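You operate a simulated robot arm through the tools that you are given. There is no shell and no other tool. Be economical: measure what you need, move in short steps, check, and stop when the job is done.

The job below is to be done with a simulated robot arm. You get a single attempt, and the scene is never put back.

## Task
Put the blue measuring jug from the steel table top on the charging bench top and the green measuring jug on the workbench top. Stack the 60 mm hose clip box from the steel table top on top of the 50 mm hose clip box. Press the yellow test key two times. Take the valve block on the charging bench top and put it away on the clear patch between vice and press. Any order will do. Set down upright: measuring jug, valve block.
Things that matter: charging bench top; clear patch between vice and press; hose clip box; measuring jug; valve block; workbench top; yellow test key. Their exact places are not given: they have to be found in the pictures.

It is judged by the outcome, as a careful person would: the job done as asked, and still so three seconds after it is handed in. It fails if anything else is knocked over, pushed out of place, dropped, spilled or broken.

## Robot
A 7-joint arm with a fingered hand on a trunk, on a base that drives. Base frame: it is fixed to the floor where the robot stands at the start and does not move with it; the origin is under the middle of the robot, x ahead of it, y to its left, z up; the surface under the hand at the start is at about z = 860. Lengths are in mm, angles in rad, forces in N, time in s.
With the tool pointing down near the work surface it reaches from about 200 to 760 mm from the robot's upright axis, wherever it stands. Its first joint turns from -2.897 to 2.897 rad. Places, roughly: charging bench top [4300, 1500, 800]; clear patch between vice and press (16x15 cm) [-1080, 2700, 840]; hose clip box [750, 0, 1000]; measuring jug [500, 250, 1000]; valve block (5x9x8 cm) [4400, 900, 900]; workbench top [-1300, -100, 900]; yellow test key [4200, 1700, 1100]. Payload 4 kg.
The TCP is the grasp point between the finger pads, 28 mm short of the fingertips. In the tool frame z runs along the fingers and y along their closing line. Largest opening 168 mm; the body of the gripper starts 79 mm behind the TCP. The gripper is a hand of 4 fingers: y runs from the thumb to the fingers, the wrist lies at [0, 0, -249] in the tool frame, and closing takes about 1.5 s.
Orientation is told as [roll, pitch, yaw] about the base's x, y, z axes, in that order, counted from this pose: with the fingers straight down and closing along the base's y, the tool's x points along the base's -x, its y along +y and its z along -z.

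## Interface
- The arm moves only by the tool servo_tool. Its argument "steps" is a list of rows, each a list of 6 numbers: the shift along the tool's x, y, z in units of 30 mm (1.0 is 30 mm), then the turn, a rotation vector about the tool's x, y, z in units of 5 degrees (1.0 is 5 degrees). In form: [[dx, dy, dz, ax, ay, az], ...]. A call has 1 to 10 rows; each row shifts and turns the commanded pose from where the row before left it, along the tool's axes as they then stand. "jaw" is the finger opening in mm, from 0 to 168, set as the call begins (left out, the last holds). A call with a number of a shift or a turn outside -1 to 1 is refused whole. A row lasts 0.2 s, in which the tool goes at most 50 mm and 0.15 rad; a call with a longer step from one row to the next is refused whole, and so is a gripper value outside its range. Where a pose cannot be reached the arm comes as near as it can. A force on the tool above 40 N (or 10 N above the force at the start of the call, whichever is more), or a blocked arm, ends the call early, and 0.2 s more pass. The fingers move at their own pace (about 153 mm/s each) and stop on an object; they squeeze with about 33 N. The grip force told is the motor's: it shows also when the fingers shut on nothing. Time passes only in rows, and 0.2 s behind the last, so rows that do not move let the fingers close. The reply holds the time, the measured pose of the TCP, the force on the tool along the base axes, the opening and the grip force, in the units named above and with some noise, with the torque about the TCP (base axes, N m) and any sound that the robot's microphone picked up, and new pictures: "views" is both (left out), scene, wrist or none.
- Cameras (640 x 400 px; columns grow to the right, rows downward): "scene" is now at [20.9, 179.8, 1507.7]; the picture's right is [0.15, -0.99, 0.00], its down [-0.63, -0.09, -0.77] and it looks along [0.77, 0.12, -0.63] (base axes); focal length 294 px, centre (320, 200). "wrist" rides on the gripper at [60, -60, -109] in the tool frame; the picture's right is [0.71, 0.71, 0.00], its down [-0.56, 0.56, -0.62] and it looks along [-0.43, 0.44, 0.79] (tool axes); focal length 265 px, centre (320, 200).
- slide_trunk(by): slides the trunk up (or, below 0, down) by that many mm; the arm and the scene camera ride with it, the base frame stays. It gives what a move gives, with no picture.
- base_move(legs): drives the robot by 1 to 6 legs, each [ahead, turn to the left] in mm and rad, along the robot's own axes; the way and the turn of a leg run together, so that a leg with both is an arc; at most 1500 mm and 3.142 rad a leg. The arm and the cameras ride along, it lands a little off, and it stops where it bumps. It gives what a move gives, and a new picture of the scene camera.
- set_fingers(finger1, finger2, finger3, thumb_bend): sets how far each is bent, from 0 (flat) to 100 (curled in); at 30 the hand is open as for a grip, at 70 the pads meet at the TCP. One left out holds its place. A second passes; each finger stops where it meets its share of the squeeze, and holds until it gets a number again. A gripper value or a shape takes the hand back. It gives what a move gives, with no picture; readings hold the bend of each and the force on the fingers (four entries, about 0 where the hand has none), thumb and palm.
- grasp_type(shape): the hand has 4 fingers and takes this shape, open, in about a second: jaw (thumb against the fingers, like two jaws); tri (thumb and two fingers); tip (a fingertip pinch); poke (one finger out to press); point (the index stretched); flat (the hand flat); cup (the hand cupped); fist (a fist). The gripper value then closes the fingers along that shape, each until it touches; the sizes above hold for jaw. It gives what a move gives, with no picture.
- aim_head(pan, tilt): turns the head with the scene camera to pan (to the left, within 2.705 rad either way) and tilt (down, from -0.506 to 1.204), counted from straight ahead of the robot. It gives what a move gives, and a new picture of the scene camera.
- measure_at(camera, pixels): for up to 12 pixels [column, row] of the newest picture of that camera ("zoom" is the newest enlarged one), the place [x, y, z] in the base frame of the surface seen there, good to about 2 mm, but the place of the scene camera against the robot may be out by one fixed shift of up to 12 mm in any direction. No time passes.
- inspect(camera, box): a new picture of the part [left, top, right, bottom] of that camera's present view, enlarged. No time passes.
- finish_job(): hands the job in; it is judged then, once.

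Work in short steps. Measure before you move; look again where a grasp or a placing could have gone wrong, and mend it. You have 110 turns and 260 pictures in all, those below and enlarged ones among them. Open the gripper and draw the arm clear of the work before you hand the job in, unless the task says otherwise.

The tools are called after "Call:" as a command line: name --pt "numbers of a row" for each row, then --argument value for the rest, lists and objects as JSON in quotes. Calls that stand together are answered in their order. servo_tool: Moves the arm, as the interface text tells. Its arguments: {"type":"object","properties":{"steps":{"type":"array","items":{"type":"array","items":{"type":"number"}}},"jaw":{"type":"number"},"views":{"type":"string","enum":["both","scene","wrist","none"]}},"required":["steps"]} The other tools are called the same way: slide_trunk (by) slides the trunk up or down; grasp_type (shape) gives the hand a shape; set_fingers (finger1, finger2, finger3, thumb_bend) moves the fingers one by one; base_move (legs) drives the base; aim_head (pan, tilt) turns the head that bears the scene camera; measure_at (camera, pixels) gives the place of the surface under pixels of a picture; inspect (camera, box) takes an enlarged picture of a part of a camera's view; finish_job () hands the job in.

At the start:

```text
time: 0.0
tool_pos: [472.6, -41.9, 1095.3]
tcp_rot: [-0.002, -0.001, -0.002]
wrist_force: [-0.2, 0.0, -0.4]
moment: [-0.01, -0.01, -0.01]
gripper_width: 167.8
gripper_force: 0.0
shape: jaw
bend: [30.0, 30.0, 30.0, 30.0]
finger forces: [0.1, 0.0, 0.1, 0.1, 0.0, 0.0]
trunk travel left (down, up): [-525.0, 65.0]
robot x, y, heading: [1.7, 2.2, 0.001]
head pan, tilt: [0.15, 0.684]
```

scene: 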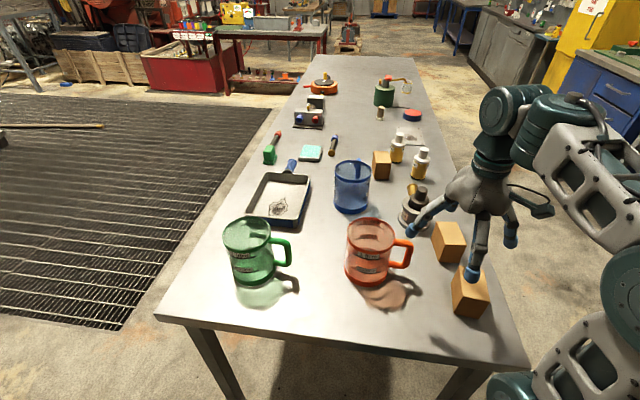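
wrist: 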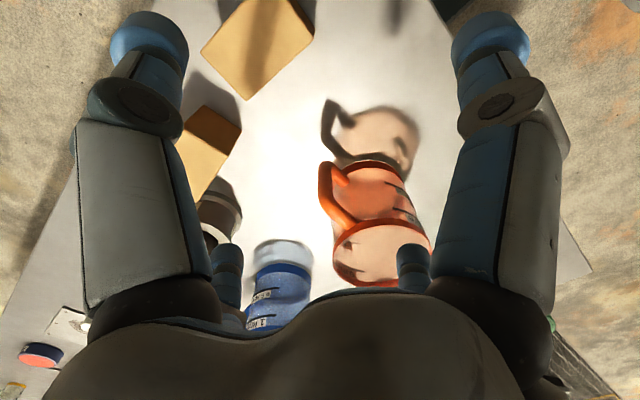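

The scene shows green jug (250,250), red jug (370,250), blue jug (351,187), boxes at (447,241), (470,292), (381,164). I measure them.

Call:
measure_at --camera "scene" --pixels '[[447, 229], [449, 252], [470, 280], [468, 305], [381, 155], [380, 170], [350, 165], [352, 205], [248, 228], [250, 270], [281, 252], [300, 300]]'

Call:
inspect --camera "scene" --box '[320, 130, 520, 330]'

Call:
inspect --camera "scene" --box '[200, 130, 400, 330]'

```text
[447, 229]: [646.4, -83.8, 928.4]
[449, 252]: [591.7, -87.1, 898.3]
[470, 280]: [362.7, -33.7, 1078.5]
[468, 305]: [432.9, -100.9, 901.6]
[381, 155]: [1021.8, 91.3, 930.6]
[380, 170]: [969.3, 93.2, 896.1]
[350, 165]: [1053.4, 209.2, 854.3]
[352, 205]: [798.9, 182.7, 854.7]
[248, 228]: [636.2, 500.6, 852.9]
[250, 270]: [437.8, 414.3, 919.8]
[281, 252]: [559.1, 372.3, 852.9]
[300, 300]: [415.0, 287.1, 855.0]
```

```text
2.00 times, centred on (420, 230) of scene
```

zoom: 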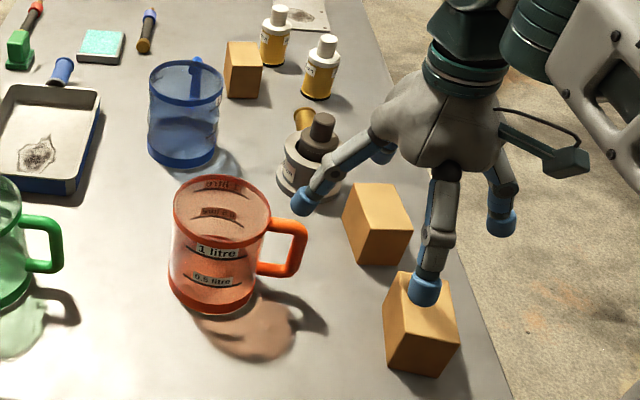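

```text
2.00 times, centred on (300, 230) of scene
```

zoom: 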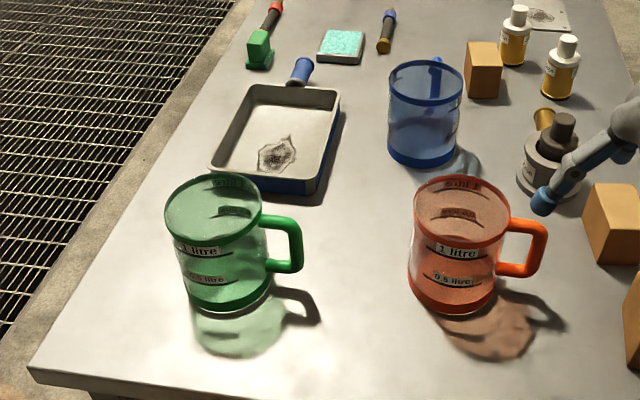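

Three similar boxes; I enlarge them to measure their sizes.

Call:
inspect --camera "scene" --box '[420, 210, 500, 260]'

Call:
inspect --camera "scene" --box '[430, 260, 510, 320]'

Call:
inspect --camera "scene" --box '[360, 140, 410, 185]'

```text
8.00 times, centred on (460, 235) of scene
```

zoom: 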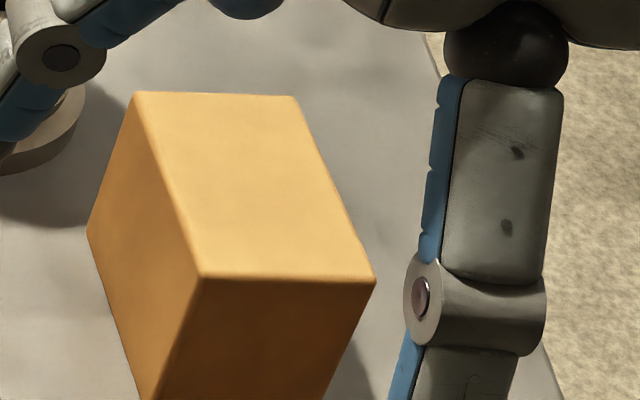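

```text
6.67 times, centred on (470, 290) of scene
```

zoom: 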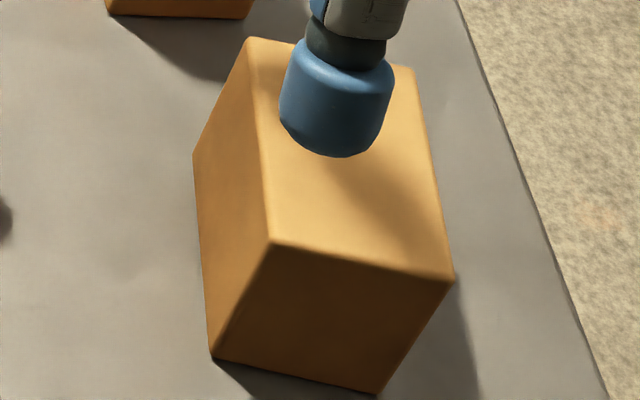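

```text
8.89 times, centred on (385, 162) of scene
```

zoom: 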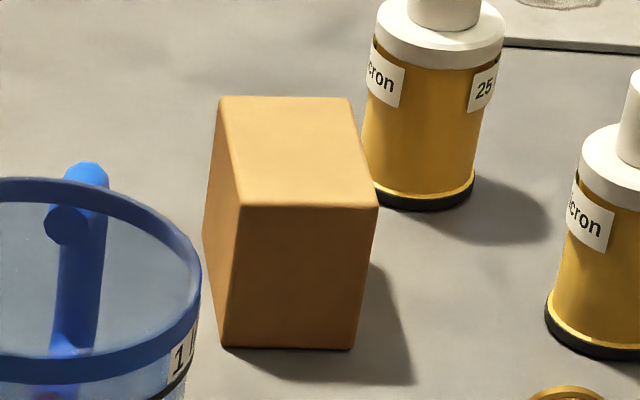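

I measure the top corners of each box (slightly inside the edges).

Call:
measure_at --camera "scene" --pixels '[[438, 222.6], [456.2, 222.8], [466, 244], [445.8, 243.6], [374.6, 151], [387.9, 151.2], [390.8, 162], [376.5, 161.8], [460.3, 266.8], [483.3, 271.5], [489, 301], [463, 295.6]]'

```text
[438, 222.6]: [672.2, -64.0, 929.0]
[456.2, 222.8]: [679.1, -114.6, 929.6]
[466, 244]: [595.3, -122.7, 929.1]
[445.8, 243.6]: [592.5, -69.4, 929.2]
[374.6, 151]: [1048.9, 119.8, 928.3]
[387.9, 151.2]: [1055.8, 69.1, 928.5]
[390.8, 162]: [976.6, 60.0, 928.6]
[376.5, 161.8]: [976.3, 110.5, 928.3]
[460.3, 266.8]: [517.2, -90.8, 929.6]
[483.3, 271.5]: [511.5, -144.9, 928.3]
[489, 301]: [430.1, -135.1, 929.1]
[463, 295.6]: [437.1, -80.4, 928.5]
```

The widths are close to each other; I measure more finely in the enlarged picture of box C (front edges at rows 280, x 231–365).

Call:
measure_at --camera "zoom" --pixels '[[233, 270], [364, 270], [228, 320], [355, 320], [237, 160], [364, 160], [230, 140], [358, 140], [222, 98], [347, 99], [374, 203], [241, 201]]'

Call:
inspect --camera "scene" --box '[430, 260, 510, 310]'

```text
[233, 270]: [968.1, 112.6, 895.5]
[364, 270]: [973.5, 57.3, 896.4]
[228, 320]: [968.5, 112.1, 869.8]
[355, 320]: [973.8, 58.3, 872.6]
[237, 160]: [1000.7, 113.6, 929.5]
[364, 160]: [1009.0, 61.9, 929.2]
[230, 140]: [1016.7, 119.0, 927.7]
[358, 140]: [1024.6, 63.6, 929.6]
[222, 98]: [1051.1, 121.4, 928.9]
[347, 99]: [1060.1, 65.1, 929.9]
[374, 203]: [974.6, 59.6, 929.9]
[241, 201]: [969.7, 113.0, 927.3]
```

```text
8.00 times, centred on (470, 285) of scene
```

zoom: 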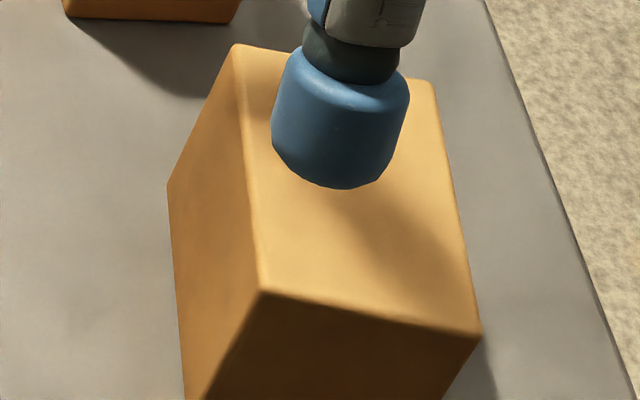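

Box C is about 56 wide; now B likewise, then A.

Call:
measure_at --camera "zoom" --pixels '[[262, 293], [480, 334], [230, 350], [462, 360], [252, 200], [456, 215], [258, 260], [470, 295], [235, 46], [434, 84], [476, 332], [264, 289]]'

Call:
inspect --camera "scene" --box '[420, 215, 500, 265]'

```text
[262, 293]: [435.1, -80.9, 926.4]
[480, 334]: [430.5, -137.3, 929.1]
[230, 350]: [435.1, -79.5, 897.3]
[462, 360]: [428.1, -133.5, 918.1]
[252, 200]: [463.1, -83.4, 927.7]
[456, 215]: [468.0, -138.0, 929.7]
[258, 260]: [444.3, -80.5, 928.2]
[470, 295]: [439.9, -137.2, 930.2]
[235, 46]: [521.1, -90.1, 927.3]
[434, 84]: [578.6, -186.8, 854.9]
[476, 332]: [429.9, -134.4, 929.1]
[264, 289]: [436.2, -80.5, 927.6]
```

```text
8.00 times, centred on (460, 240) of scene
```

zoom: 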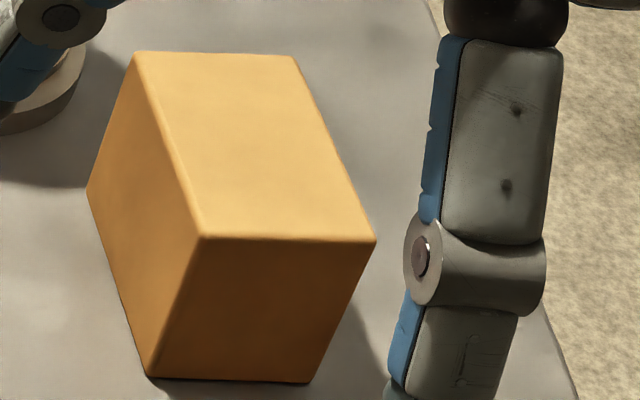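

All three boxes look equal-sized (~56x86x75), so the 50/60 must be printed on faces I can't see. I look around first to map the room.

Call:
aim_head --pan 0.3 --tilt 0.25

Call:
aim_head --pan 1.3 --tilt 0.3

Call:
aim_head --pan 2.2 --tilt 0.3

Call:
aim_head --pan -2.65 --tilt 0.4

Call:
aim_head --pan -1.2 --tilt 0.4

```text
time: 0.9
tool_pos: [471.9, -42.3, 1095.8]
tcp_rot: [-0.003, -0.001, 0.001]
wrist_force: [0.6, -0.5, 0.1]
moment: [-0.03, 0.02, 0.0]
gripper_width: 168.1
gripper_force: 0.2
shape: jaw
bend: [30.0, 30.0, 30.0, 30.0]
finger forces: [0.0, 0.0, 0.1, 0.0, 0.0, 0.0]
trunk travel left (down, up): [-525.0, 65.0]
robot x, y, heading: [0.3, -1.4, 0.003]
head pan, tilt: [0.3, 0.25]
```

scene: 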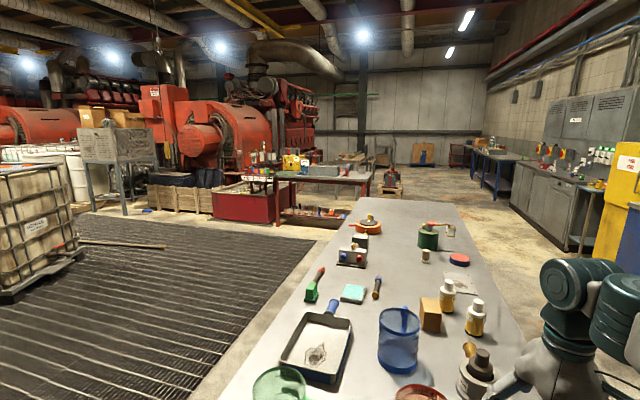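

```text
time: 2.2
tool_pos: [472.4, -41.6, 1095.6]
tcp_rot: [-0.002, 0.002, 0.0]
wrist_force: [-0.4, -0.5, 0.2]
moment: [-0.03, -0.02, -0.01]
gripper_width: 167.8
gripper_force: 0.0
shape: jaw
bend: [30.0, 30.0, 30.0, 30.0]
finger forces: [0.0, 0.1, 0.1, 0.0, 0.0, 0.1]
trunk travel left (down, up): [-525.0, 65.0]
robot x, y, heading: [0.9, 0.9, 0.001]
head pan, tilt: [1.3, 0.3]
```

scene: 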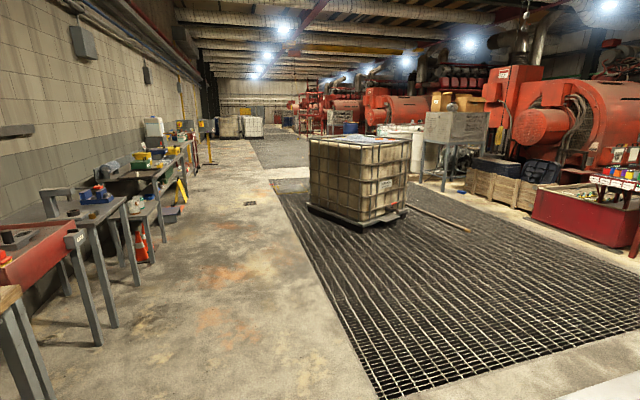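

```text
time: 3.4
tool_pos: [472.3, -41.8, 1096.0]
tcp_rot: [-0.003, -0.001, 0.001]
wrist_force: [-0.2, 0.1, -0.4]
moment: [0.0, -0.02, 0.0]
gripper_width: 167.8
gripper_force: 0.0
shape: jaw
bend: [30.0, 30.0, 30.0, 30.0]
finger forces: [0.0, 0.1, 0.0, 0.0, 0.2, 0.0]
trunk travel left (down, up): [-525.0, 65.0]
robot x, y, heading: [0.8, 4.3, 0.002]
head pan, tilt: [2.201, 0.3]
```

scene: 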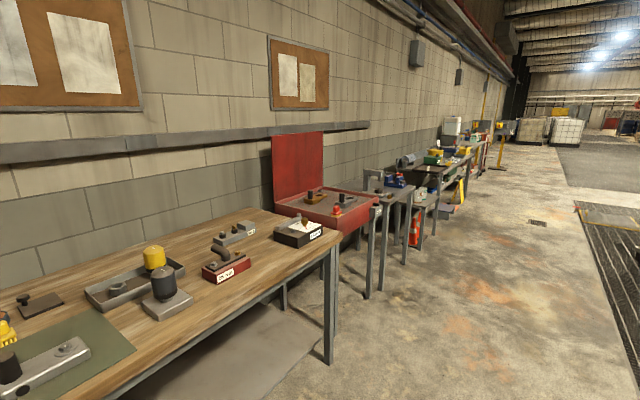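

```text
time: 7.2
tool_pos: [473.7, -41.0, 1095.6]
tcp_rot: [-0.001, 0.002, 0.0]
wrist_force: [-0.7, 0.1, 0.0]
moment: [0.02, 0.01, -0.01]
gripper_width: 167.7
gripper_force: 0.0
shape: jaw
bend: [30.0, 30.0, 30.0, 30.0]
finger forces: [0.1, 0.0, 0.1, 0.1, 0.0, 0.0]
trunk travel left (down, up): [-525.0, 65.0]
robot x, y, heading: [1.3, 2.6, 0.005]
head pan, tilt: [-2.649, 0.4]
```

scene: 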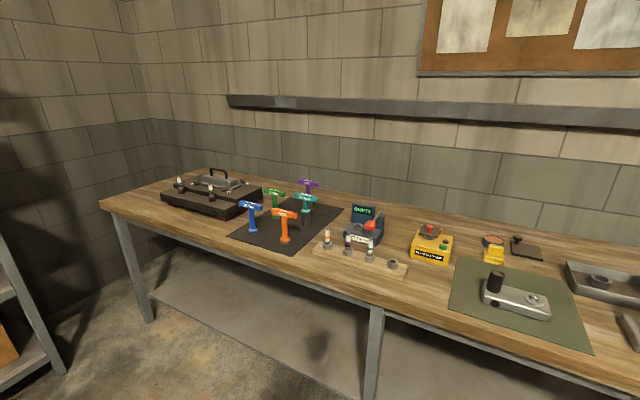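

```text
time: 8.8
tool_pos: [472.5, -42.2, 1094.9]
tcp_rot: [-0.002, -0.001, 0.0]
wrist_force: [-0.5, 0.2, 0.2]
moment: [0.01, -0.03, -0.02]
gripper_width: 168.1
gripper_force: 0.1
shape: jaw
bend: [30.0, 30.0, 30.0, 30.0]
finger forces: [0.1, 0.0, 0.1, 0.0, 0.0, 0.1]
trunk travel left (down, up): [-525.0, 65.0]
robot x, y, heading: [-1.3, 0.9, 0.001]
head pan, tilt: [-1.201, 0.4]
```

scene: 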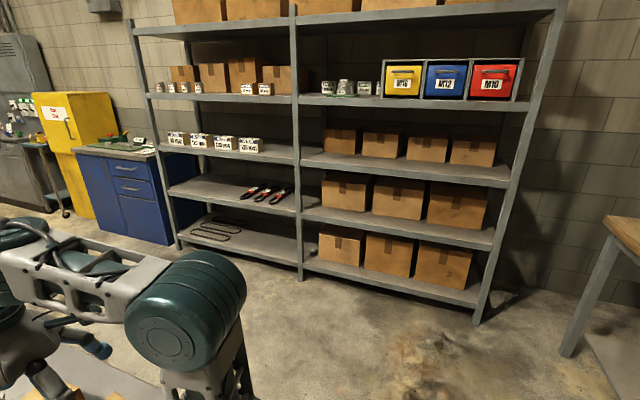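

I measure free floor distances on the right side in the present view.

Call:
measure_at --camera "scene" --pixels '[[112, 237], [178, 245], [300, 278], [478, 322], [70, 215], [20, 200], [565, 350], [300, 340]]'

Call:
aim_head --pan -0.5 --tilt 0.3

```text
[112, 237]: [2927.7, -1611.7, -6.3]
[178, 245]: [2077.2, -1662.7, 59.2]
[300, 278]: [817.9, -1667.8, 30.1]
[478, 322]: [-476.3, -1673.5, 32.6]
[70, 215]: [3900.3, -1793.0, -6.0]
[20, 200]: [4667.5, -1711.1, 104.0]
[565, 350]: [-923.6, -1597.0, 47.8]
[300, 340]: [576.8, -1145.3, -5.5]
```

```text
time: 9.8
tool_pos: [472.2, -41.1, 1095.1]
tcp_rot: [-0.001, 0.0, -0.001]
wrist_force: [0.8, 1.0, -0.2]
moment: [-0.03, -0.02, 0.02]
gripper_width: 167.9
gripper_force: 0.0
shape: jaw
bend: [30.0, 30.0, 30.0, 30.0]
finger forces: [0.0, 0.1, 0.0, 0.0, 0.1, 0.0]
trunk travel left (down, up): [-525.0, 65.0]
robot x, y, heading: [3.3, -4.8, -0.006]
head pan, tilt: [-0.499, 0.3]
```

scene: 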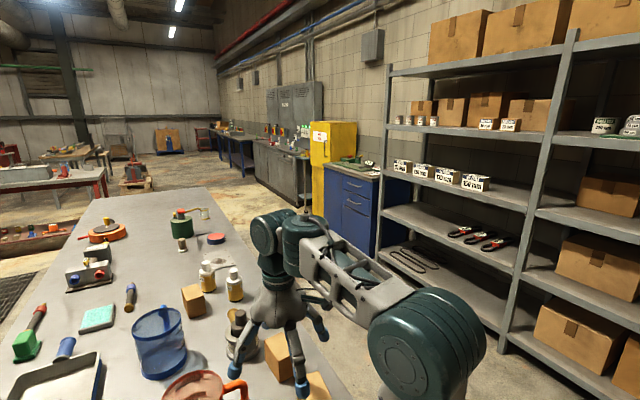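

The corridor to the right is free (table edge y≈-200, shelf y≈-1660). First I take the green jug; I aim the head at it to measure well.

Call:
aim_head --pan 0.5 --tilt 0.85

Call:
inspect --camera "scene" --box '[240, 120, 440, 270]'

```text
time: 11.1
tool_pos: [473.7, -41.9, 1096.8]
tcp_rot: [-0.001, 0.0, 0.0]
wrist_force: [-0.6, -0.2, 0.8]
moment: [0.01, 0.01, -0.01]
gripper_width: 167.9
gripper_force: 0.0
shape: jaw
bend: [30.0, 30.0, 30.0, 30.0]
finger forces: [0.0, 0.1, 0.0, 0.0, 0.0, 0.0]
trunk travel left (down, up): [-525.0, 65.0]
robot x, y, heading: [0.2, 2.3, 0.001]
head pan, tilt: [0.499, 0.85]
```

scene: 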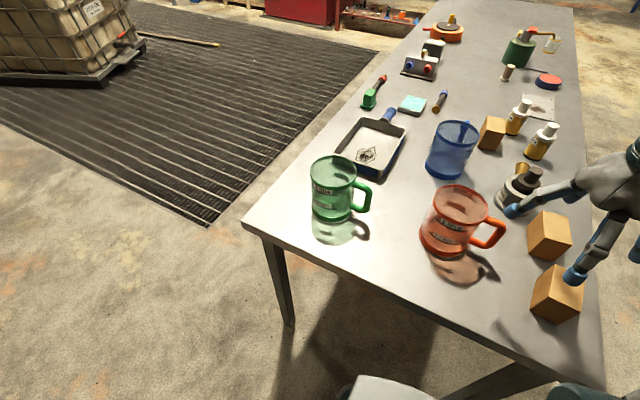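

```text
2.67 times, centred on (340, 195) of scene
```

zoom: 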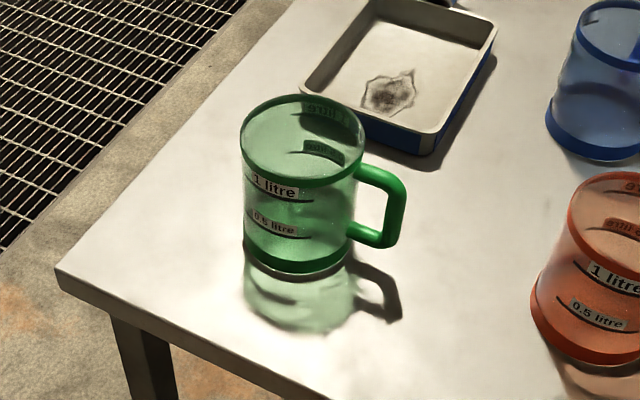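

Green jug: opaque rim at zoom rows 95–190, base ring ~265, handle (385,200). Measuring those plus a table spot.

Call:
measure_at --camera "zoom" --pixels '[[300, 187], [245, 150], [360, 148], [310, 96], [310, 268], [300, 276], [390, 178], [398, 200], [375, 168], [385, 238], [200, 300], [247, 255]]'

Call:
measure_at --camera "scene" --pixels '[[245, 221], [600, 388], [455, 124], [430, 150], [475, 135], [270, 240], [445, 178], [545, 385]]'

```text
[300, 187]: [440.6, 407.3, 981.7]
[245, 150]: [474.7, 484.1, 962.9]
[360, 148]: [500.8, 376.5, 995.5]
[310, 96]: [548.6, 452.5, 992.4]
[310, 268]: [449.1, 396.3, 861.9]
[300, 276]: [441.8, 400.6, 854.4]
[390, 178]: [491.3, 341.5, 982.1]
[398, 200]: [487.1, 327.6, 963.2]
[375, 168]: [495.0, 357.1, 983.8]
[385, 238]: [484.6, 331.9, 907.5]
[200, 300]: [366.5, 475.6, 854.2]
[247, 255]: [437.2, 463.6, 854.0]
```

```text
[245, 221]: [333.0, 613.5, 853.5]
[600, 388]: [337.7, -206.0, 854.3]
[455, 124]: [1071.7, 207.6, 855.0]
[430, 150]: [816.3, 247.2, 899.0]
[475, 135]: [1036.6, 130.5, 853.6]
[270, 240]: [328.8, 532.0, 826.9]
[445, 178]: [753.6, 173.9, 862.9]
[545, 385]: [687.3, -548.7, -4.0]
```

I compare the wrist camera with the scene camera (fixed shift): measure box corners and table in the wrist picture; the box near (250,50).

Call:
inspect --camera "wrist" --box '[180, 0, 340, 100]'

Call:
measure_at --camera "wrist" --pixels '[[205, 52], [246, 97], [308, 38], [260, 40], [290, 120], [180, 145], [235, 130], [350, 60], [550, 250]]'

```text
4.00 times, centred on (260, 50) of wrist
```

zoom: 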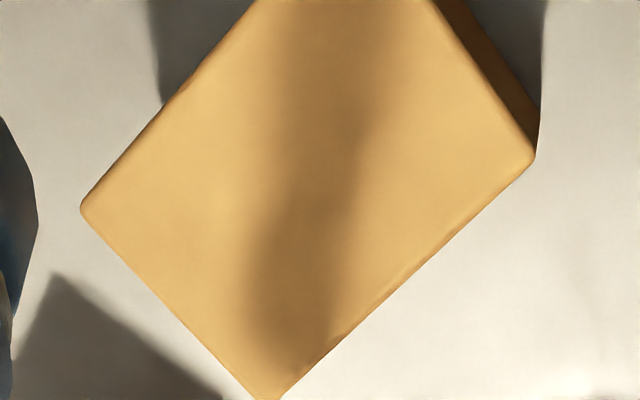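

```text
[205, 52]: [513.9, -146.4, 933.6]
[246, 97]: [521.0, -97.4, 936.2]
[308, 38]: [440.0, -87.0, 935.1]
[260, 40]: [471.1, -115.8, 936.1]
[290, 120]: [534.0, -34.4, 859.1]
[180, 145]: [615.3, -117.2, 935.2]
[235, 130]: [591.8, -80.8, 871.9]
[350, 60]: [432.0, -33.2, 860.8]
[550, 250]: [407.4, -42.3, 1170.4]
```

The wrist camera puts things about (0,-6,+6) mm from the scene camera; table at z≈860. The green jug centre is then about (493,429), handle toward -y. I swing over it while yawing +75° so the fingers avoid the handle.

Call:
servo_tool --pt "-0.042 0.98 0 0 0 -1" --pt "-0.127 0.973 0 0 0 -1" --pt "-0.212 0.958 0 0 0 -1" --pt "-0.294 0.936 0 0 0 -1" --pt "-0.375 0.907 0 0 0 -1" --pt "-0.452 0.87 0 0 0 -1" --pt "-0.526 0.828 0 0 0 -1" --pt "-0.596 0.779 0 0 0 -1" --jaw 168 --views "none"

Call:
servo_tool --pt "-0.662 0.724 0 0 0 -1" --pt "-0.723 0.663 0 0 0 -1" --pt "-0.778 0.598 0 0 0 -1" --pt "-0.827 0.528 0 0 0 -1" --pt "-0.87 0.454 0 0 0 -1" --pt "-0.906 0.376 0 0 0 -1" --pt "-0.935 0.296 0 0 0 -1" --pt "-0.958 0.213 0 0 0 0" --pt "0 0 0 0 0 0"

```text
time: 12.9
tool_pos: [481.3, 195.5, 1095.4]
tcp_rot: [-0.002, 0.001, 0.7]
wrist_force: [-1.6, 0.8, 0.4]
moment: [-0.01, -0.04, 0.02]
gripper_width: 167.9
gripper_force: 0.0
shape: jaw
bend: [30.0, 30.0, 30.0, 30.0]
finger forces: [0.0, 0.1, 0.0, 0.0, 0.0, 0.0]
trunk travel left (down, up): [-525.0, 65.0]
robot x, y, heading: [1.2, -1.6, 0.0]
head pan, tilt: [0.499, 0.85]
```

```text
time: 14.9
tool_pos: [493.5, 428.5, 1093.8]
tcp_rot: [0.0, 0.0, 1.306]
wrist_force: [0.4, 0.3, 0.1]
moment: [0.0, 0.01, 0.05]
gripper_width: 167.7
gripper_force: 0.1
shape: jaw
bend: [30.0, 30.0, 30.0, 30.0]
finger forces: [0.0, 0.1, 0.0, 0.1, 0.1, 0.1]
trunk travel left (down, up): [-525.0, 65.0]
robot x, y, heading: [-2.2, -3.1, 0.001]
head pan, tilt: [0.499, 0.85]
```

scene: 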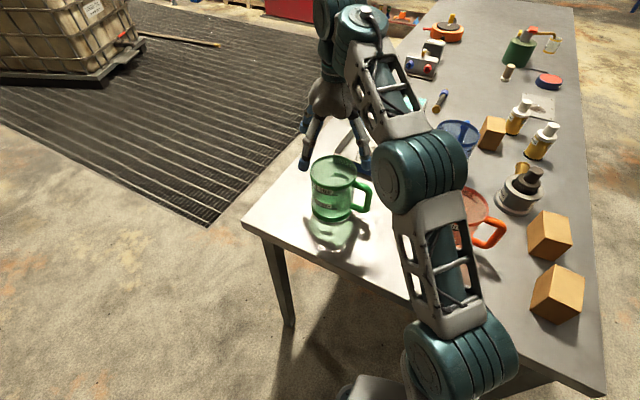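
wrist: 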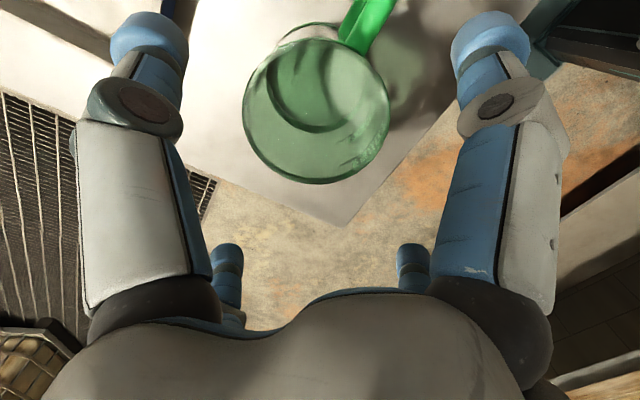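

The jug's rim lies at wrist (316,117) centre. I measure rim points and the fingertips to learn the finger layout.

Call:
measure_at --camera "wrist" --pixels '[[246, 110], [386, 115], [317, 181], [315, 52], [365, 25], [150, 35], [490, 35], [228, 255], [412, 255], [270, 160], [365, 160]]'

```text
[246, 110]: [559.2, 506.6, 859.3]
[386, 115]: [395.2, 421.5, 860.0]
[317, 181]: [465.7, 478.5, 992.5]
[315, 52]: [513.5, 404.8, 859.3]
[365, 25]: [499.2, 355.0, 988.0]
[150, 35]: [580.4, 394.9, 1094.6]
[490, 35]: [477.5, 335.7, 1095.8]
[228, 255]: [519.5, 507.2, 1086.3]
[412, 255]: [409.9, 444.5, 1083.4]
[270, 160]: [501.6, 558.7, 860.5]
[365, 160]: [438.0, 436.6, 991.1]
```

The hand has four fingers at 90° spacing (thumb -y, others ±x, +y), and one is now right above the handle. I yaw back 45° so the fingers straddle the handle diagonally.

Call:
servo_tool --pt "0 0 0 0 0 1" --pt "0 0 0 0 0 1" --pt "0 0 0 0 0 1" --pt "0 0 0 0 0 1" --pt "0 0 0 0 0 1" --pt "0 0 0 0 0 1" --pt "0 0 0 0 0 1" --pt "0 0 0 0 0 1" --pt "0 0 0 0 0 1" --pt "0 0 0 0 0 0" --views "wrist"

```text
time: 17.1
tool_pos: [493.6, 429.1, 1095.9]
tcp_rot: [-0.003, 0.0, 0.523]
wrist_force: [-0.7, 0.2, 0.1]
moment: [-0.01, -0.02, 0.02]
gripper_width: 167.8
gripper_force: 0.1
shape: jaw
bend: [30.0, 30.0, 30.0, 30.0]
finger forces: [0.0, 0.0, 0.0, 0.0, 0.0, 0.0]
trunk travel left (down, up): [-525.0, 65.0]
robot x, y, heading: [1.4, -0.2, 0.008]
head pan, tilt: [0.499, 0.85]
```

wrist: 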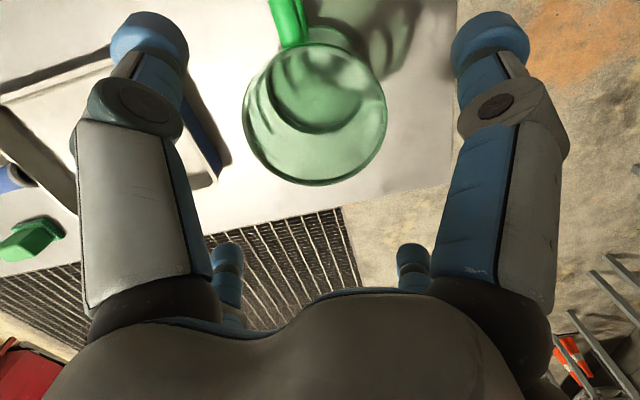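

Handle now lies between two fingers. Descend 149 mm with hand open, then check.

Call:
servo_tool --pt "0 0 1 0 0 0" --pt "0 0 1 0 0 0" --pt "0 0 1 0 0 0" --pt "0 0 1 0 0 0" --pt "0 0 0.97 0 0 0" --pt "0 0 0 0 0 0" --views "both"

```text
time: 18.5
tool_pos: [492.6, 426.9, 946.7]
tcp_rot: [0.0, -0.004, 0.523]
wrist_force: [3.9, 1.2, 11.7]
moment: [-0.02, -0.27, 0.04]
gripper_width: 168.0
gripper_force: 0.0
shape: jaw
bend: [30.0, 30.0, 28.0, 30.0]
finger forces: [0.1, 0.2, 7.5, 0.0, 3.3, 0.0]
trunk travel left (down, up): [-525.0, 65.0]
robot x, y, heading: [0.2, -0.1, -0.001]
head pan, tilt: [0.499, 0.85]
```

scene: 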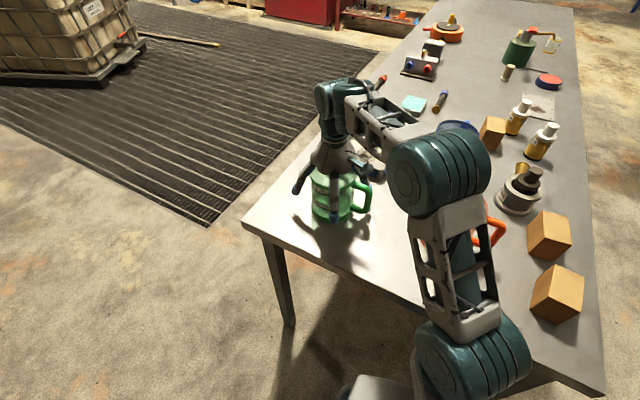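
wrist: 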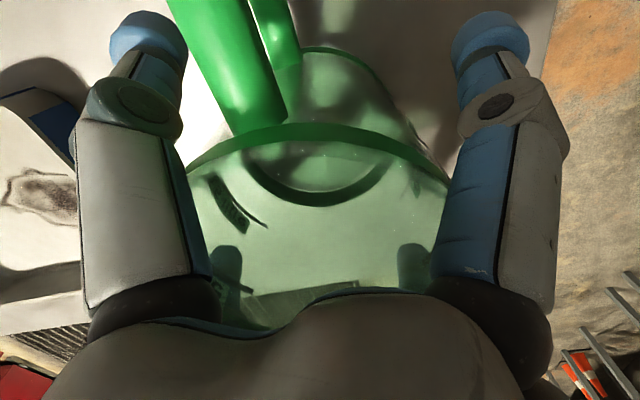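

The rim wedges between the lower finger segments (finger 3 at 7.5 N). I back up 18 mm and re-read.

Call:
servo_tool --pt "0 0 -0.6 0 0 0" --pt "0 0 0 0 0 0" --views "wrist"

```text
time: 19.1
tool_pos: [491.7, 426.4, 962.5]
tcp_rot: [-0.001, 0.003, 0.524]
wrist_force: [0.2, -0.1, 0.4]
moment: [-0.01, -0.03, -0.01]
gripper_width: 167.9
gripper_force: 0.0
shape: jaw
bend: [30.0, 30.0, 30.0, 30.0]
finger forces: [0.1, 0.0, 0.0, 0.0, 0.1, 0.0]
trunk travel left (down, up): [-525.0, 65.0]
robot x, y, heading: [0.6, 2.2, -0.002]
head pan, tilt: [0.499, 0.85]
```

wrist: 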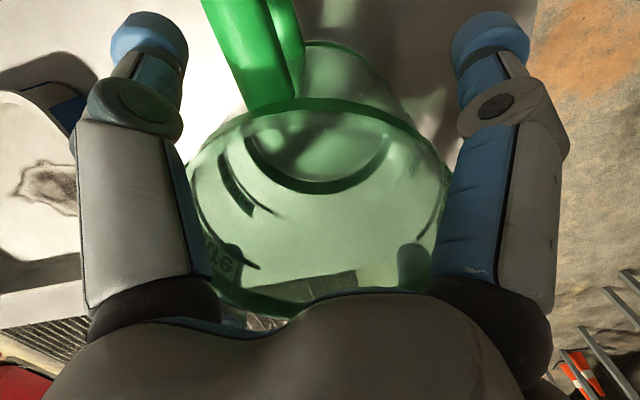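

Force is zero and the jug is centred. Close the hand.

Call:
servo_tool --pt "0 0 0 0 0 0" --pt "0 0 0 0 0 0" --pt "0 0 0 0 0 0" --pt "0 0 0 0 0 0" --pt "0 0 0 0 0 0" --pt "0 0 0 0 0 0" --pt "0 0 0 0 0 0" --pt "0 0 0 0 0 0" --jaw 0 --views "both"

```text
time: 20.9
tool_pos: [492.1, 427.5, 963.8]
tcp_rot: [-0.002, -0.001, 0.523]
wrist_force: [0.1, -0.1, 0.1]
moment: [0.02, 0.02, 0.02]
gripper_width: 101.8
gripper_force: 33.1
shape: jaw
bend: [30.0, 31.0, 30.0, 29.0]
finger forces: [30.0, 29.7, 29.8, 0.0, 29.8, 0.0]
trunk travel left (down, up): [-525.0, 65.0]
robot x, y, heading: [2.9, 0.3, 0.001]
head pan, tilt: [0.499, 0.85]
```

scene: 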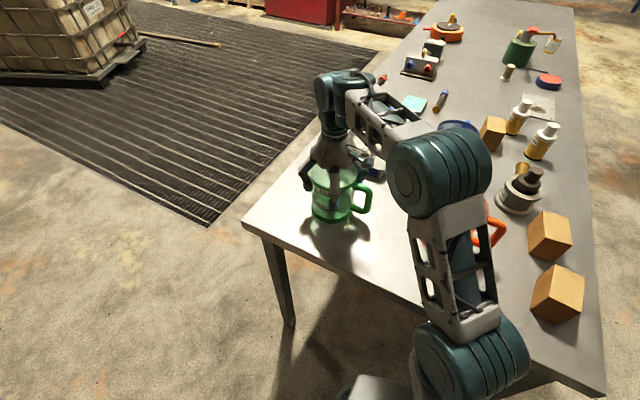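
wrist: 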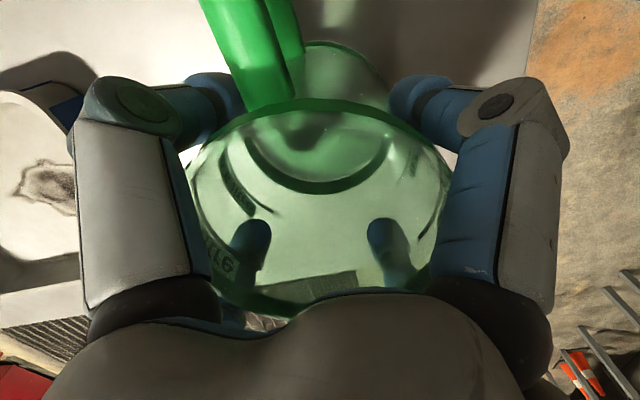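

All four fingers hold at ~30 N. Lift 150 mm.

Call:
servo_tool --pt "0 0 -0.5 0 0 0" --pt "0 0 -1 0 0 0" --pt "0 0 -1 0 0 0" --pt "0 0 -1 0 0 0" --pt "0 0 -1 0 0 0" --pt "0 0 -0.5 0 0 0" --views "scene"

```text
time: 22.3
tool_pos: [491.4, 429.3, 1115.5]
tcp_rot: [-0.002, 0.002, 0.523]
wrist_force: [-0.5, 0.1, -1.0]
moment: [0.01, 0.0, -0.01]
gripper_width: 101.7
gripper_force: 32.8
shape: jaw
bend: [30.0, 31.0, 30.0, 29.0]
finger forces: [29.9, 29.8, 29.9, 0.1, 29.7, 0.1]
trunk travel left (down, up): [-525.0, 65.0]
robot x, y, heading: [1.5, -3.1, -0.0]
head pan, tilt: [0.499, 0.85]
```

scene: 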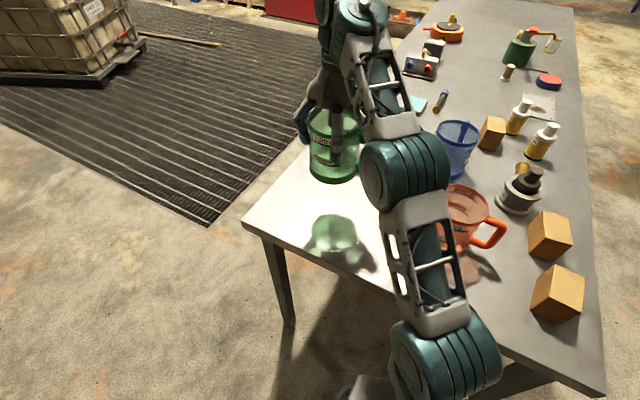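

Jug held firmly. Now look at the workbench behind for a free spot.

Call:
aim_head --pan 2.6 --tilt 0.55

Call:
inspect --camera "scene" --box '[0, 100, 400, 350]'

```text
time: 24.3
tool_pos: [491.8, 429.0, 1114.4]
tcp_rot: [-0.002, 0.0, 0.524]
wrist_force: [-0.7, -0.3, -1.1]
moment: [0.0, 0.0, 0.01]
gripper_width: 101.7
gripper_force: 32.5
shape: jaw
bend: [30.0, 31.0, 30.0, 29.0]
finger forces: [29.9, 29.7, 29.9, 0.1, 29.6, 0.0]
trunk travel left (down, up): [-525.0, 65.0]
robot x, y, heading: [0.1, -0.5, 0.002]
head pan, tilt: [2.601, 0.55]
```

scene: 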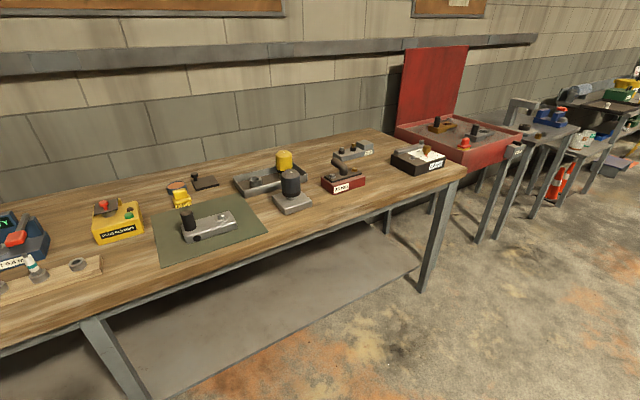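

```text
1.60 times, centred on (200, 225) of scene
```

zoom: 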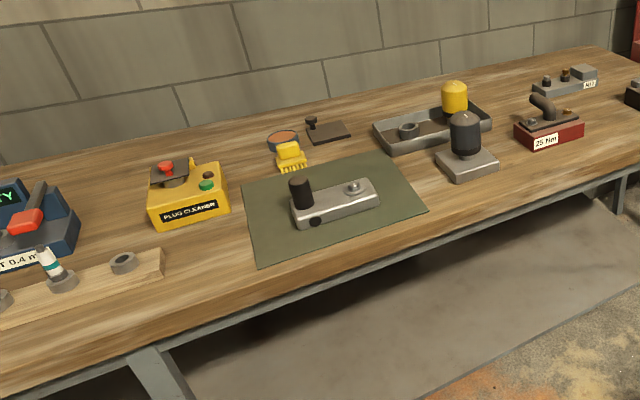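

Free wood candidates: in front of the plug cleaner (zoom 200,260), right of mat (450,205). Measuring these, nearby object edges, and bench front edge.

Call:
measure_at --camera "zoom" --pixels '[[205, 262], [165, 250], [190, 226], [232, 212], [255, 265], [427, 210], [440, 178], [497, 170], [480, 215], [515, 143], [170, 335], [585, 168]]'

```text
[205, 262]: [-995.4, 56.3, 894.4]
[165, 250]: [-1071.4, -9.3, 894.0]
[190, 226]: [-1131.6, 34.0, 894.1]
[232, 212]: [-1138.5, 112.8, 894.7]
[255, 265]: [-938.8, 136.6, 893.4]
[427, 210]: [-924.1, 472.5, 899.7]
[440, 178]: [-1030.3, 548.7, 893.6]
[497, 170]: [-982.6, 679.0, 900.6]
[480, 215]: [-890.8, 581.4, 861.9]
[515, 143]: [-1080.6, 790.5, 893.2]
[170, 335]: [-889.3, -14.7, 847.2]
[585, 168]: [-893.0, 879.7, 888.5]
```

Good free area right of the machine: x -1070…-890, y 690…1000 (bench top ≈900). I raise the trunk 60 and drive so the jug ends over about (-980,800).

Call:
slide_trunk --by 60

Call:
base_move --legs '[[0, 1.953], [862, 0], [0, 0.471]]'

```text
time: 25.3
tool_pos: [492.8, 428.8, 1175.2]
tcp_rot: [-0.002, 0.0, 0.522]
wrist_force: [0.0, 0.1, -1.6]
moment: [0.01, 0.0, -0.01]
gripper_width: 101.7
gripper_force: 32.6
shape: jaw
bend: [30.0, 31.0, 30.0, 29.0]
finger forces: [29.9, 29.8, 29.9, 0.1, 29.8, 0.1]
trunk travel left (down, up): [-585.0, 5.0]
robot x, y, heading: [-0.8, 0.4, 0.001]
head pan, tilt: [2.601, 0.55]
```

```text
time: 35.8
tool_pos: [-953.2, 806.2, 1174.3]
tcp_rot: [-0.002, 0.0, 2.936]
wrist_force: [-0.1, -0.2, -1.6]
moment: [-0.03, 0.03, 0.04]
gripper_width: 101.0
gripper_force: 33.0
shape: jaw
bend: [31.0, 31.0, 30.0, 29.0]
finger forces: [29.4, 29.9, 29.8, 0.0, 29.5, 0.1]
trunk travel left (down, up): [-585.0, 5.0]
robot x, y, heading: [-302.1, 795.5, 2.411]
head pan, tilt: [2.601, 0.55]
```

scene: 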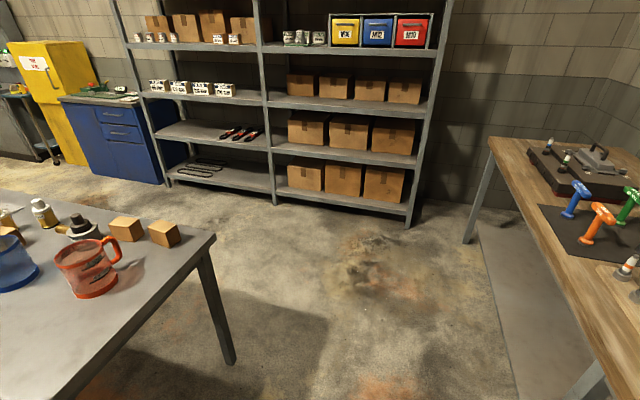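

Arrived with the jug at (-953,806). Aim the head at the spot.

Call:
aim_head --pan 0.75 --tilt 0.75

Call:
inspect --camera "wrist" --box '[0, 0, 640, 400]'

```text
time: 37.6
tool_pos: [-954.5, 806.5, 1174.1]
tcp_rot: [0.0, -0.001, 2.937]
wrist_force: [-0.6, 0.5, -1.1]
moment: [-0.03, 0.03, 0.0]
gripper_width: 101.1
gripper_force: 32.8
shape: jaw
bend: [31.0, 31.0, 30.0, 29.0]
finger forces: [29.4, 30.0, 29.8, 0.1, 29.6, 0.0]
trunk travel left (down, up): [-585.0, 5.0]
robot x, y, heading: [-303.8, 799.6, 2.409]
head pan, tilt: [0.75, 0.75]
```

scene: 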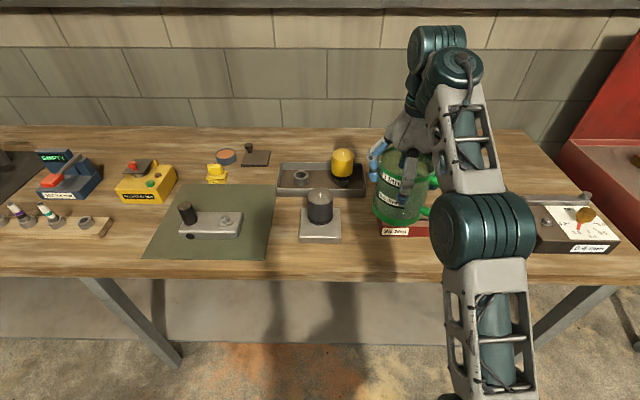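

```text
1.00 times, centred on (320, 200) of wrist (not enlarged: the box is as wide or as high as the picture)
```

zoom: 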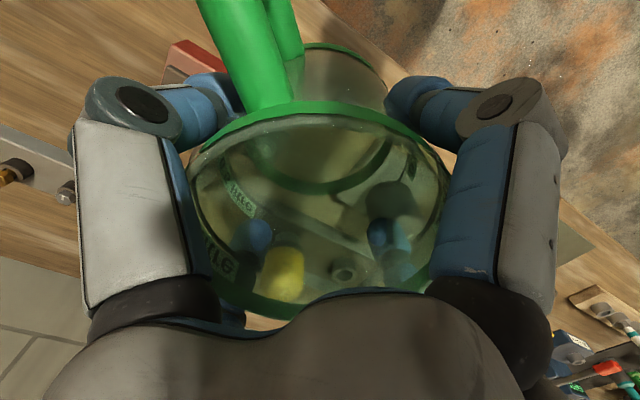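

I measure the clear area around: machine plate right (342,240), red block (381,236),(427,236), front edge, black box.

Call:
measure_at --camera "scene" --pixels '[[342, 242], [341, 212], [302, 242], [381, 234], [427, 234], [381, 226], [360, 250], [405, 260], [405, 285], [537, 247], [276, 255], [285, 245]]'

Call:
inspect --camera "scene" --box '[280, 170, 460, 290]'

```text
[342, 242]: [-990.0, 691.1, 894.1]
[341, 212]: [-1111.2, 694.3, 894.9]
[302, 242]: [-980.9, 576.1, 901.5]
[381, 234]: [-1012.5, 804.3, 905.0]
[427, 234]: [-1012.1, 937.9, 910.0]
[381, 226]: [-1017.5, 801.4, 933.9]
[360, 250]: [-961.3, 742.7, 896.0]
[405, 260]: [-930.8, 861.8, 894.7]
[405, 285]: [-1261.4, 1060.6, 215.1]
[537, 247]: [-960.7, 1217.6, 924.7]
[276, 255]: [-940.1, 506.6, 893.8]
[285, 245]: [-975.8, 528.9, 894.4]
```

```text
3.33 times, centred on (370, 230) of scene
```

zoom: 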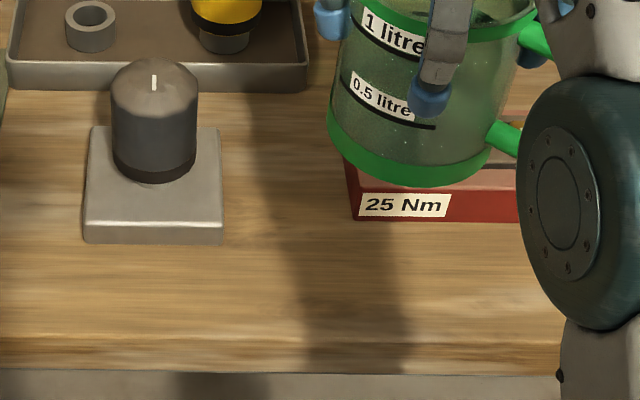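

That spot is too tight (red block at x≈-1012, y 802–938). The area between red block and black box (y 945–1200) is larger; I shift the robot +265 in y and look again.

Call:
base_move --legs '[[0, -0.839], [265, 0], [0, 0.855]]'

Call:
inspect --camera "wrist" --box '[0, 0, 640, 400]'

```text
time: 44.0
tool_pos: [-957.5, 1057.2, 1175.1]
tcp_rot: [0.0, -0.001, 2.964]
wrist_force: [-0.1, 0.1, -2.4]
moment: [0.01, -0.02, -0.02]
gripper_width: 100.6
gripper_force: 32.4
shape: jaw
bend: [31.0, 31.0, 30.0, 30.0]
finger forces: [29.1, 30.1, 29.8, 0.0, 29.5, 0.1]
trunk travel left (down, up): [-585.0, 5.0]
robot x, y, heading: [-306.8, 1069.9, 2.442]
head pan, tilt: [0.75, 0.75]
```

scene: 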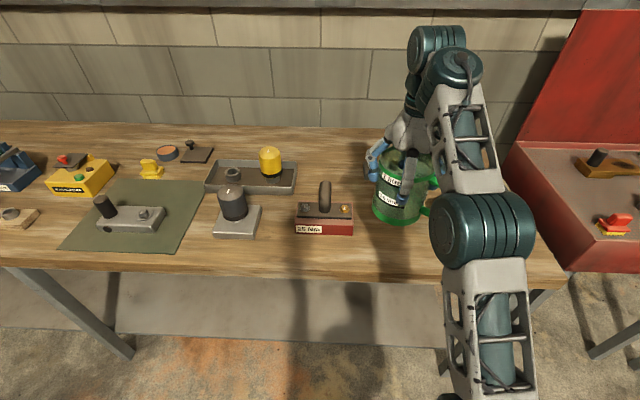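

```text
1.00 times, centred on (320, 200) of wrist (not enlarged: the box is as wide or as high as the picture)
```

zoom: 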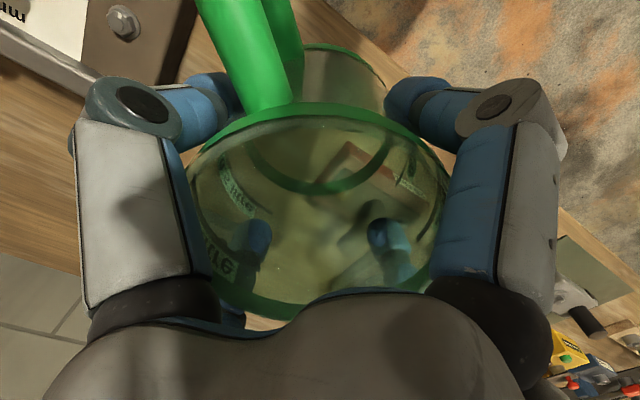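

Measure neighbours: black box corner (wrist 160,80), grey unit (90,85), scene red block right (353,232), front edge.

Call:
measure_at --camera "wrist" --pixels '[[160, 85], [185, 20], [75, 60], [120, 20], [30, 200], [340, 30], [40, 80], [100, 100]]'

Call:
measure_at --camera "scene" --pixels '[[353, 234], [354, 208], [370, 250], [400, 275], [540, 280], [355, 200]]'

```text
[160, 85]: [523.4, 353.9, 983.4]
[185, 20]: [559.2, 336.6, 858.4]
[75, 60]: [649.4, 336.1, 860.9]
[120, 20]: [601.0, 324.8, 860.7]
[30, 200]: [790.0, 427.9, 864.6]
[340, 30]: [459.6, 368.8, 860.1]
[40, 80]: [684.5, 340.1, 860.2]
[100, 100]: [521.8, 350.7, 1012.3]
```

```text
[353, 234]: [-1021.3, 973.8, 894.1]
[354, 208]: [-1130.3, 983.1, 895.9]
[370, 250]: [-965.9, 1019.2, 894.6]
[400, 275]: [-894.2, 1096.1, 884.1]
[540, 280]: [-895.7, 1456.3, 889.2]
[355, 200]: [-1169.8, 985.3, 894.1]
```

The wrist picture was stale; I measure in the newest zoom (which is the wrist view now).

Call:
measure_at --camera "zoom" --pixels '[[160, 70], [185, 20], [85, 85], [120, 20], [40, 230], [340, 20], [80, 60], [60, 40], [395, 60], [165, 85]]'

```text
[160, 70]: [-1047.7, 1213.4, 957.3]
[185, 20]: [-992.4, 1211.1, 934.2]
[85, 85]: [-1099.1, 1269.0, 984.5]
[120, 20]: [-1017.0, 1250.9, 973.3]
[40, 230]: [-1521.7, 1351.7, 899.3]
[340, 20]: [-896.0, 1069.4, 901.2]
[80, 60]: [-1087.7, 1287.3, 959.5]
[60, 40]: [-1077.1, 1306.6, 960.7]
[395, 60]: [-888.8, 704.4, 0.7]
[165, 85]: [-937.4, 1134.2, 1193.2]
```

Clear: red block edge y≈975, black box y≥1205. I shift to about (-982,1077) and lower to ~6 mm above the bench.

Call:
servo_tool --pt "-0.937 -0.51 0 0 0 0" --pt "0 0 1 0 0 0" --pt "0 0 1 0 0 0" --pt "0 0 1 0 0 0" --pt "0 0 1 0 0 0" --pt "0 0 1 0 0 0" --pt "0 0 0.5 0 0 0" --pt "0 0 0 0 0 0" --views "both"

```text
time: 45.8
tool_pos: [-964.2, 1072.1, 1009.3]
tcp_rot: [-0.001, 0.001, 2.967]
wrist_force: [0.3, -0.2, -1.4]
moment: [-0.04, 0.01, 0.02]
gripper_width: 100.7
gripper_force: 32.6
shape: jaw
bend: [31.0, 31.0, 30.0, 30.0]
finger forces: [29.1, 30.0, 29.9, 0.0, 29.5, 0.0]
out of reach, approached as far as the arm can: row 1
trunk travel left (down, up): [-585.0, 5.0]
robot x, y, heading: [-303.2, 1069.1, 2.441]
head pan, tilt: [0.75, 0.75]
```

scene: 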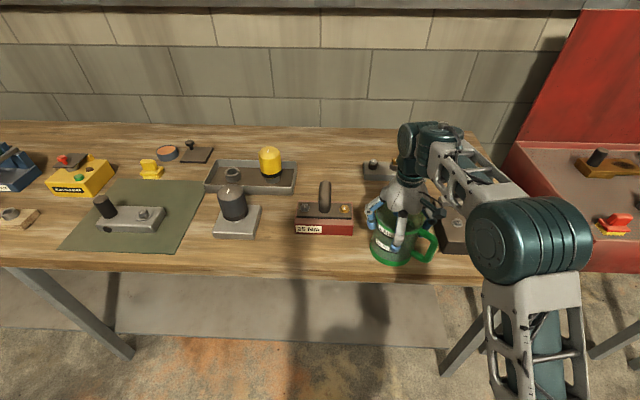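
wrist: 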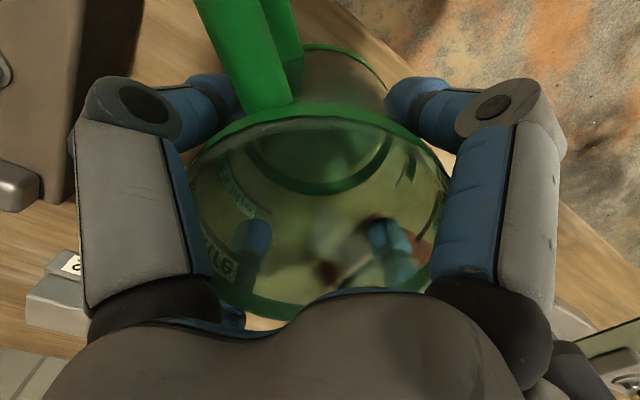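

Jug is ~6 mm above the bench at (-964,1072). Shift another 14 mm back from the edge and lower till contact.

Call:
servo_tool --pt "-0.46 0.08 0 0 0 0" --pt "0 0 0.1 0 0 0" --pt "0 0 0.07 0 0 0" --pt "0 0 0.05 0 0 0" --pt "0 0 0 0 0 0" --views "none"

```text
time: 47.0
tool_pos: [-977.4, 1071.9, 1002.6]
tcp_rot: [0.001, -0.003, 2.966]
wrist_force: [-0.4, -1.2, 5.1]
moment: [0.03, -0.04, 0.02]
gripper_width: 100.4
gripper_force: 32.5
shape: jaw
bend: [31.0, 31.0, 30.0, 30.0]
finger forces: [29.9, 30.4, 30.5, 0.0, 29.9, 0.0]
trunk travel left (down, up): [-585.0, 5.0]
robot x, y, heading: [-301.0, 1064.2, 2.441]
head pan, tilt: [0.75, 0.75]
```

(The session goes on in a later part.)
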